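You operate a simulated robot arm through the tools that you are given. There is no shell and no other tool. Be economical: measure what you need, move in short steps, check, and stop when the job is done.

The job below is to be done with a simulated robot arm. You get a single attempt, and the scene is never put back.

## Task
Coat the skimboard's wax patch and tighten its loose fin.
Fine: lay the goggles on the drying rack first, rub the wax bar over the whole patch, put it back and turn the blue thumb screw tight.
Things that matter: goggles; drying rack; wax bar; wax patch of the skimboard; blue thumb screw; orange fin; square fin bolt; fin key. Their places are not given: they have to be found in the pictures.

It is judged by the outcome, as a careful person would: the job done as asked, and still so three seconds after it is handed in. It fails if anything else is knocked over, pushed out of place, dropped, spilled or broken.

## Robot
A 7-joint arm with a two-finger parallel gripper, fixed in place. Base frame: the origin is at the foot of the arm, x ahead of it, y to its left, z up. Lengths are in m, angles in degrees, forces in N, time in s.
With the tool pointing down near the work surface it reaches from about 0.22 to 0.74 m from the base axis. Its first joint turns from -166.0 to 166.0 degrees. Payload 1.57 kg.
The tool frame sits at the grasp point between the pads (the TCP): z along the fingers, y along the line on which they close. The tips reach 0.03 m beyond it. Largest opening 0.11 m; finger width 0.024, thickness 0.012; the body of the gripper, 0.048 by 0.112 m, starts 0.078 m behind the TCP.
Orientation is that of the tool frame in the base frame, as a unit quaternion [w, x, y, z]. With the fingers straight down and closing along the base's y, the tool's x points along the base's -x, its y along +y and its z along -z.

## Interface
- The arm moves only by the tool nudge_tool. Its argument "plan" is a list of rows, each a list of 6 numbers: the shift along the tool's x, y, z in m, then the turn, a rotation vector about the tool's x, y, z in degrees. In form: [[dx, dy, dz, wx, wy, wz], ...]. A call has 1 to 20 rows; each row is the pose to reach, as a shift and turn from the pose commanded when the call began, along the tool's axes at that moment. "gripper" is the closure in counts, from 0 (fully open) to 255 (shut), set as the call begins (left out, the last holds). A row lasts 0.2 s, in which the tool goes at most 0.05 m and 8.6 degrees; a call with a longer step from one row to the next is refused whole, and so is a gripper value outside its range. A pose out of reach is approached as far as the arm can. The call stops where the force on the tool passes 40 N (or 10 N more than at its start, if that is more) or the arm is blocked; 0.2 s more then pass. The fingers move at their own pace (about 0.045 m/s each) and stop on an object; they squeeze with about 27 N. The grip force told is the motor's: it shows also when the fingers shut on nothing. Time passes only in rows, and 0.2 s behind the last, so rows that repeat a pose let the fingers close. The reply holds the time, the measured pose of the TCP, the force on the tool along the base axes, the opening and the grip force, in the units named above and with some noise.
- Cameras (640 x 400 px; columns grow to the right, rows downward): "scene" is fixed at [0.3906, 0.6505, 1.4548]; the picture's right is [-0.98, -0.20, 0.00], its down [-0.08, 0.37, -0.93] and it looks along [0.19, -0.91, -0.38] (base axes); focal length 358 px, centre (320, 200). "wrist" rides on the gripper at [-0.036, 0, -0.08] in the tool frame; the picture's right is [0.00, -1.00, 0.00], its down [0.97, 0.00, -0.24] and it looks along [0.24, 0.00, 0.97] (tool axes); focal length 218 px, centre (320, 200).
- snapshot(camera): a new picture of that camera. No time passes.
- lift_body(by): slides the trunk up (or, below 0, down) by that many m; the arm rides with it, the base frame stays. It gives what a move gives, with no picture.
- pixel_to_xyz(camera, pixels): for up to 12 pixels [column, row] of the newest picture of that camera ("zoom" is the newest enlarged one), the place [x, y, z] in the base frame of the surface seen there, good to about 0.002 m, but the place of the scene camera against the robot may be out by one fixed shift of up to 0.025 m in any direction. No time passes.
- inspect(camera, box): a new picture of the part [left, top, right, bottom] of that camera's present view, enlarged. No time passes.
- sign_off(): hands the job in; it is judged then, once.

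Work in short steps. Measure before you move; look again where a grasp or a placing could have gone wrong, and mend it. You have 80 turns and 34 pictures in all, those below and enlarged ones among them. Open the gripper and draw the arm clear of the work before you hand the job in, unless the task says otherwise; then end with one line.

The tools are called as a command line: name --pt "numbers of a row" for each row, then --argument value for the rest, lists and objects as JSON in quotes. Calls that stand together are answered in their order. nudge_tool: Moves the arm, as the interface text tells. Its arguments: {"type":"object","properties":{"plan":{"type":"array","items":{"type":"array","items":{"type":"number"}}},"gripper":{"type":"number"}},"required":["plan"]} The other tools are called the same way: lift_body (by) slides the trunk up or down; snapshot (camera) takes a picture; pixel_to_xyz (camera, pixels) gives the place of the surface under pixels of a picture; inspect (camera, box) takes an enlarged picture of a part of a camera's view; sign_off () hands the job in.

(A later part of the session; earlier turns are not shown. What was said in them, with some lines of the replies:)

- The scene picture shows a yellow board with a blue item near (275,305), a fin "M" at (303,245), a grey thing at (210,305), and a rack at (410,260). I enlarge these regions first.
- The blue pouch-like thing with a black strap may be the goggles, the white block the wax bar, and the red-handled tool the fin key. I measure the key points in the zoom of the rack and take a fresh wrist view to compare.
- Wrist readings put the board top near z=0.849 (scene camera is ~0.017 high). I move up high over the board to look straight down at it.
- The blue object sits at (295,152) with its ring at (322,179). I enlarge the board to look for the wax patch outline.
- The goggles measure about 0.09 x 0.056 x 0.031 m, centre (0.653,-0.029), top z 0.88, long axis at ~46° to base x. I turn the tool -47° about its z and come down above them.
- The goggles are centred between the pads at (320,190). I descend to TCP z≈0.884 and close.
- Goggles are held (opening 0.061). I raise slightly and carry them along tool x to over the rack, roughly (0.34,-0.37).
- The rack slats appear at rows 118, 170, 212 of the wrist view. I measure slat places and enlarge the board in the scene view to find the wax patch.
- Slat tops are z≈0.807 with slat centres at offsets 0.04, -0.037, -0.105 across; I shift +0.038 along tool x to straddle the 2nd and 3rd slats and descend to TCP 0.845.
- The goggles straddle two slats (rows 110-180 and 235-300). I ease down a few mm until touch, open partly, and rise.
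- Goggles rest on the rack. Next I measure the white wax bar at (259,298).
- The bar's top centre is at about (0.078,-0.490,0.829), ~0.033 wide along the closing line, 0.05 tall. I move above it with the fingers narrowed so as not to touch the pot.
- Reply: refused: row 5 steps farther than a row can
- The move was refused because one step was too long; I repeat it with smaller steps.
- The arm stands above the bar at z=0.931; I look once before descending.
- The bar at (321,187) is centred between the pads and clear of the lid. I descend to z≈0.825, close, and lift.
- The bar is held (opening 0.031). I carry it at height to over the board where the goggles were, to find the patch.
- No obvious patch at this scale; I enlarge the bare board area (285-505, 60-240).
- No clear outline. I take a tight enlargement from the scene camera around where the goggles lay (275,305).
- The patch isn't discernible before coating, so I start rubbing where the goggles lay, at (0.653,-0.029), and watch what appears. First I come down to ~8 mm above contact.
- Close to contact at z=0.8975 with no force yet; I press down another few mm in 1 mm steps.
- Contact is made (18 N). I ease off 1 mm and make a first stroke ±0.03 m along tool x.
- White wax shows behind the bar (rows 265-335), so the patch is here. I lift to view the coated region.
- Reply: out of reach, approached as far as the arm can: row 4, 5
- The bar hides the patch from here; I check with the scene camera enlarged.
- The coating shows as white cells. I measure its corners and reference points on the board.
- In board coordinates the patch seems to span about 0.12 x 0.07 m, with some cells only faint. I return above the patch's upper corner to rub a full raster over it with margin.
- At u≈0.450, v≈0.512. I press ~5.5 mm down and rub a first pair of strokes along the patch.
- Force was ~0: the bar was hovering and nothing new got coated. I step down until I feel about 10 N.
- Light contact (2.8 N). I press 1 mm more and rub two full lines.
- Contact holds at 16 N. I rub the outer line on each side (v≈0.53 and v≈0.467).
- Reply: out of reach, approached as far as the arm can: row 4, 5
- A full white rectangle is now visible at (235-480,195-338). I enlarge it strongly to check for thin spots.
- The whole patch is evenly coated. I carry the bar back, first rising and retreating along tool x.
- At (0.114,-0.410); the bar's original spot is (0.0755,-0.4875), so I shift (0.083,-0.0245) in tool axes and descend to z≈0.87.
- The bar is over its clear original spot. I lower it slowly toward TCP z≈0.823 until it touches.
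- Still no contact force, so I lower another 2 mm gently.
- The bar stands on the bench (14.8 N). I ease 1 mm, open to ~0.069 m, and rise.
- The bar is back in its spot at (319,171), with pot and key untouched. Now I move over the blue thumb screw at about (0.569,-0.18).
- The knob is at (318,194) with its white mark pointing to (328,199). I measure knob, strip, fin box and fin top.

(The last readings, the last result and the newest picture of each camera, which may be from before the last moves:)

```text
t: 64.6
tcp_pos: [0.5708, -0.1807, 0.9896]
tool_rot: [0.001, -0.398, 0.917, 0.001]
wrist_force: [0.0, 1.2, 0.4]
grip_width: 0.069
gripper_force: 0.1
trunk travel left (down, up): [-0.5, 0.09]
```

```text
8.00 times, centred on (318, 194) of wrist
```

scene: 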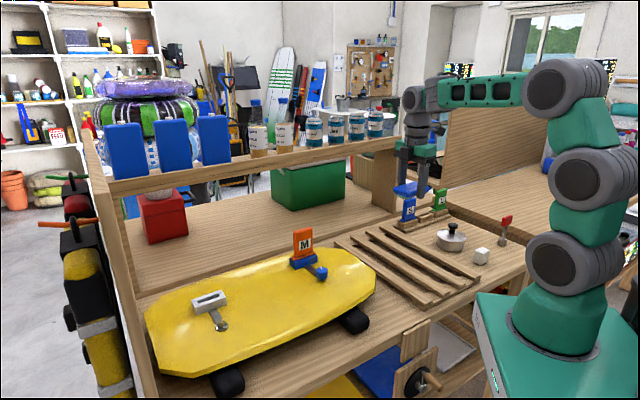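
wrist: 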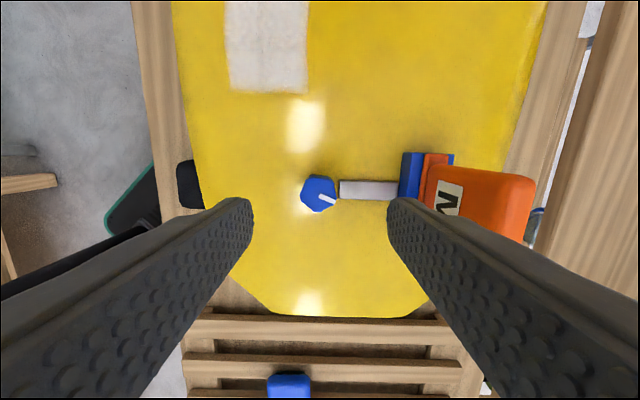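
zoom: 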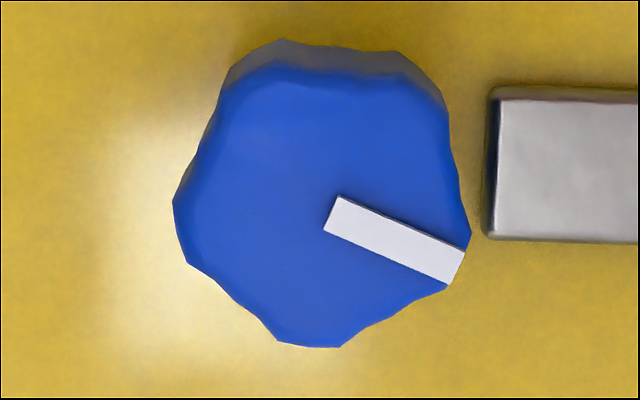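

Knob centre is about (0.5657,-0.1836), top z 0.882, ~0.032 wide; fin top 0.9645 is 0.10 m away, so clear. I recentre (0.006,0.0017), pre-turn -86° (counter-clockwise) in the air and come down above it.

nudge_tool --pt "0.006 0.0017 0 0 0 -8.5" --pt "0.006 0.0017 0 0 0 -17" --pt "0.006 0.0017 0 0 0 -25.5" --pt "0.006 0.0017 0 0 0 -34" --pt "0.006 0.0017 0 0 0 -42.5" --pt "0.006 0.0017 0 0 0 -51" --pt "0.006 0.0017 0 0 0 -59.5" --pt "0.006 0.0017 0.01 0 0 -68" --pt "0.006 0.0017 0.02 0 0 -76.5" --pt "0.006 0.0017 0.04 0 0 -85" --pt "0.006 0.0017 0.05 0 0 -85" --pt "0.006 0.0017 0.05 0 0 -85"

```text
t: 67.2
tcp_pos: [0.5627, -0.1852, 0.942]
tool_rot: [-0.001, 0.914, -0.405, 0.0]
wrist_force: [-0.1, 1.3, 0.6]
grip_width: 0.0691
gripper_force: 0.1
trunk travel left (down, up): [-0.5, 0.09]
```

Pose is good, about 2-3 mm within noise of the knob axis. I descend to z≈0.892 and close on the knob.

nudge_tool --pt "0 0 0.02 0 0 0" --pt "0 0 0.04 0 0 0" --pt "0 0 0.05 0 0 0" --pt "0 0 0.05 0 0 0"

nudge_tool --pt "0 0 0 0 0 0" --pt "0 0 0 0 0 0" --pt "0 0 0 0 0 0" --pt "0 0 0 0 0 0" --gripper 255

```text
t: 68.2
tcp_pos: [0.5616, -0.1839, 0.8913]
tool_rot: [0.0, 0.914, -0.406, 0.0]
wrist_force: [0.5, 0.9, 0.6]
grip_width: 0.0688
gripper_force: 0.0
trunk travel left (down, up): [-0.5, 0.09]
```

```text
t: 69.2
tcp_pos: [0.5658, -0.1825, 0.8914]
tool_rot: [0.0, 0.914, -0.405, 0.001]
wrist_force: [16.6, 17.8, -1.9]
grip_width: 0.0335
gripper_force: 30.4
trunk travel left (down, up): [-0.5, 0.09]
```

Gripped at 0.0335, but a 24 N side load along the closing line shows a ~2 mm offset; I shift dy -0.002 to relieve it.

nudge_tool --pt "0 -0.001 0 0 0 0" --pt "0 -0.002 0 0 0 0" --pt "0 -0.002 0 0 0 0"

```text
t: 70.0
tcp_pos: [0.5644, -0.1833, 0.892]
tool_rot: [0.0, 0.913, -0.408, -0.001]
wrist_force: [10.2, 10.5, 6.3]
grip_width: 0.0333
gripper_force: 40.3
trunk travel left (down, up): [-0.5, 0.09]
```

nudge_tool --pt "0 -0.001 0 0 0 0" --pt "0 -0.0018 0 0 0 0" --pt "0 -0.0018 0 0 0 0"

```text
t: 70.8
tcp_pos: [0.565, -0.1824, 0.8918]
tool_rot: [0.0, 0.913, -0.408, 0.0]
wrist_force: [-0.3, -3.9, 5.3]
grip_width: 0.0339
gripper_force: 41.6
trunk travel left (down, up): [-0.5, 0.09]
```

Side load relieved. Now I turn clockwise (tool +z) in 6° steps to 60° and watch the forces.

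nudge_tool --pt "0 0 0 0 0 6" --pt "0 0 0 0 0 12" --pt "0 0 0 0 0 18" --pt "0 0 0 0 0 24" --pt "0 0 0 0 0 30" --pt "0 0 0 0 0 36" --pt "0 0 0 0 0 42" --pt "0 0 0 0 0 48" --pt "0 0 0 0 0 54" --pt "0 0 0 0 0 60" --pt "0 0 0 0 0 60"

inspect --camera "scene" --box '[275, 225, 355, 275]'

```text
t: 73.2
tcp_pos: [0.5658, -0.1828, 0.8924]
tool_rot: [0.001, -0.587, 0.809, 0.0]
wrist_force: [0.7, -11.9, 8.5]
grip_width: 0.0334
gripper_force: 41.5
trunk travel left (down, up): [-0.5, 0.09]
```

```text
8.00 times, centred on (315, 250) of scene
```

zoom: 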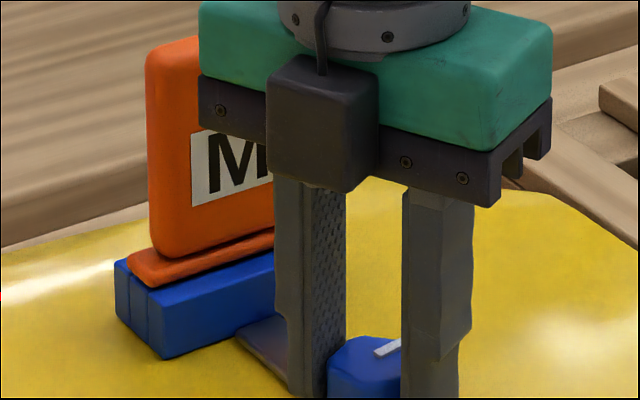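

The knob's mark followed the 60° turn. I continue clockwise another 80°, with a 1 mm shift along tool x to relieve the side load.

nudge_tool --pt "0.001 0 0 0 0 7" --pt "0.001 0 0 0 0 14" --pt "0.001 0 0 0 0 21" --pt "0.001 0 0 0 0 28" --pt "0.001 0 0 0 0 35" --pt "0.001 0 0 0 0 42" --pt "0.001 0 0 0 0 49" --pt "0.001 0 0 0 0 56" --pt "0.001 0 0 0 0 63" --pt "0.001 0 0 0 0 70" --pt "0.001 0 0 0 0 77" --pt "0.001 0 0 0 0 77"

```text
t: 75.8
tcp_pos: [0.5654, -0.1832, 0.8919]
tool_rot: [0.0, 0.046, 0.999, 0.001]
wrist_force: [10.5, -16.5, 10.1]
grip_width: 0.033
gripper_force: 41.6
trunk travel left (down, up): [-0.5, 0.09]
```

Turned 137° so far with no hard stop; I relieve the side load (move toward +x, -y) and go on another 80°.

nudge_tool --pt "-0.001 -0.0015 0 0 0 0" --pt "-0.001 -0.0015 0 0 0 7" --pt "-0.001 -0.0015 0 0 0 14" --pt "-0.001 -0.0015 0 0 0 21" --pt "-0.001 -0.0015 0 0 0 28" --pt "-0.001 -0.0015 0 0 0 35" --pt "-0.001 -0.0015 0 0 0 42" --pt "-0.001 -0.0015 0 0 0 49" --pt "-0.001 -0.0015 0 0 0 56" --pt "-0.001 -0.0015 0 0 0 63" --pt "-0.001 -0.0015 0 0 0 70" --pt "-0.001 -0.0015 0 0 0 77" --pt "-0.001 -0.0015 0 0 0 77"

inspect --camera "scene" --box '[275, 225, 355, 290]'

```text
t: 78.6
tcp_pos: [0.5652, -0.1855, 0.8902]
tool_rot: [-0.001, 0.657, 0.754, 0.0]
wrist_force: [-3.7, -1.9, -3.7]
grip_width: 0.0329
gripper_force: 40.9
trunk travel left (down, up): [-0.5, 0.09]
```

```text
6.15 times, centred on (315, 258) of scene
```

zoom: 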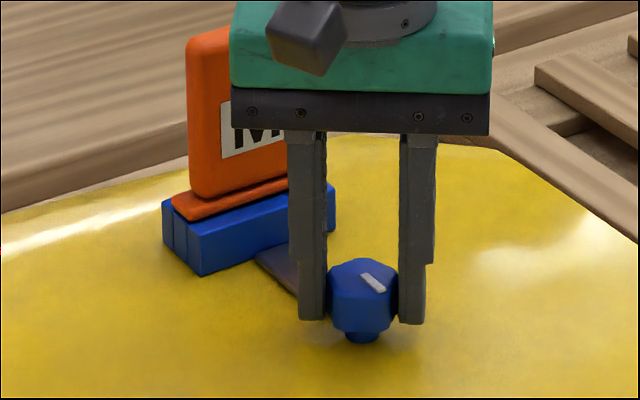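

The mark now points toward lower right (362,273)->(382,292), i.e. about 170° turned of 214° commanded: either a stop or slip. I turn 56° more and compare the mark.

nudge_tool --pt "0 0 0 0 0 7" --pt "0 0 0 0 0 14" --pt "0 0 0 0 0 21" --pt "0 0 0 0 0 28" --pt "0 0 0 0 0 35" --pt "0 0 0 0 0 42" --pt "0 0 0 0 0 49" --pt "0 0 0 0 0 56" --pt "0 0 0 0 0 56"

inspect --camera "scene" --box '[275, 225, 355, 290]'

```text
t: 80.6
tcp_pos: [0.5667, -0.1831, 0.8914]
tool_rot: [-0.001, 0.933, 0.359, 0.001]
wrist_force: [-7.5, 5.0, -0.4]
grip_width: 0.0333
gripper_force: 41.6
trunk travel left (down, up): [-0.5, 0.09]
```

```text
6.15 times, centred on (315, 258) of scene
```

zoom: 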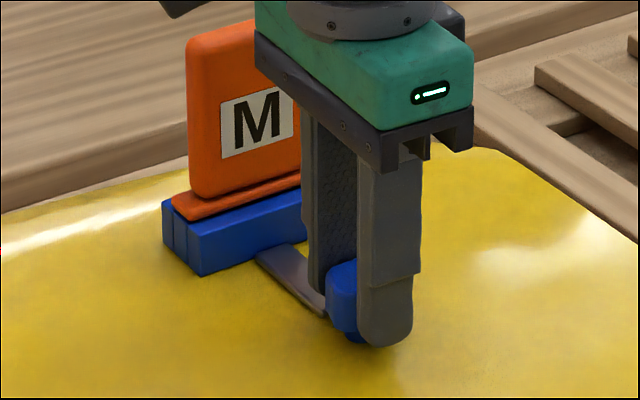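

The mark is hidden by the finger. I open, rise clear, and check the mark with one scene enlargement.

nudge_tool --pt "0 0 0 0 0 0" --pt "0 0 0 0 0 0" --pt "0 0 0 0 0 0" --pt "0 0 -0.03 0 0 0" --pt "0 0 -0.07 0 0 0" --pt "0 0 -0.11 0 0 0" --pt "0 0 -0.11 0 0 0" --gripper 95

inspect --camera "scene" --box '[275, 225, 355, 290]'

```text
t: 82.2
tcp_pos: [0.5658, -0.1852, 0.9992]
tool_rot: [-0.002, 0.934, 0.358, 0.001]
wrist_force: [0.9, 0.6, -0.2]
grip_width: 0.0692
gripper_force: 0.0
trunk travel left (down, up): [-0.5, 0.09]
```

```text
6.15 times, centred on (315, 258) of scene
```

zoom: 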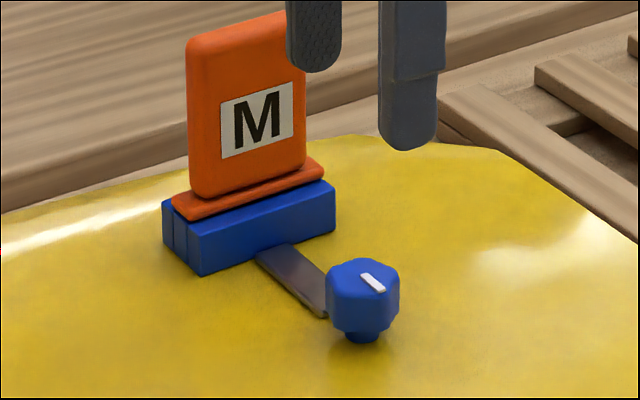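

The mark did not move through the last 56°, so the screw is at its stop and tight. I raise the arm clear and take the last overview picture.

nudge_tool --pt "0 0 -0.04 0 0 0" --pt "0 0 -0.08 0 0 0" --pt "0 0 -0.12 0 0 0" --pt "0 0 -0.16 0 0 0" --pt "0 0 -0.16 0 0 0" --gripper 0

snapshot --camera "scene"

```text
t: 83.4
tcp_pos: [0.5659, -0.1866, 1.1614]
tool_rot: [0.0, 0.934, 0.358, 0.001]
wrist_force: [-0.3, -0.4, 0.4]
grip_width: 0.11
gripper_force: 0.1
trunk travel left (down, up): [-0.5, 0.09]
```

```text
0 pictures are left
```

scene: 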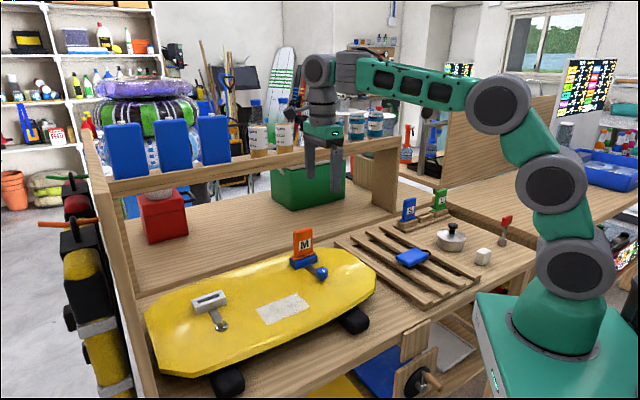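

The overview shows the goggles on the rack (412,257), the patch white (283,309), the bar back (483,256), and the fin and key upright, with the arm clear and open. I hand the job in.

sign_off

```text
The job is handed in.
```

The goggles are on the drying rack, the whole wax patch is coated, the wax bar is back in its place, and the blue thumb screw is turned to its stop.
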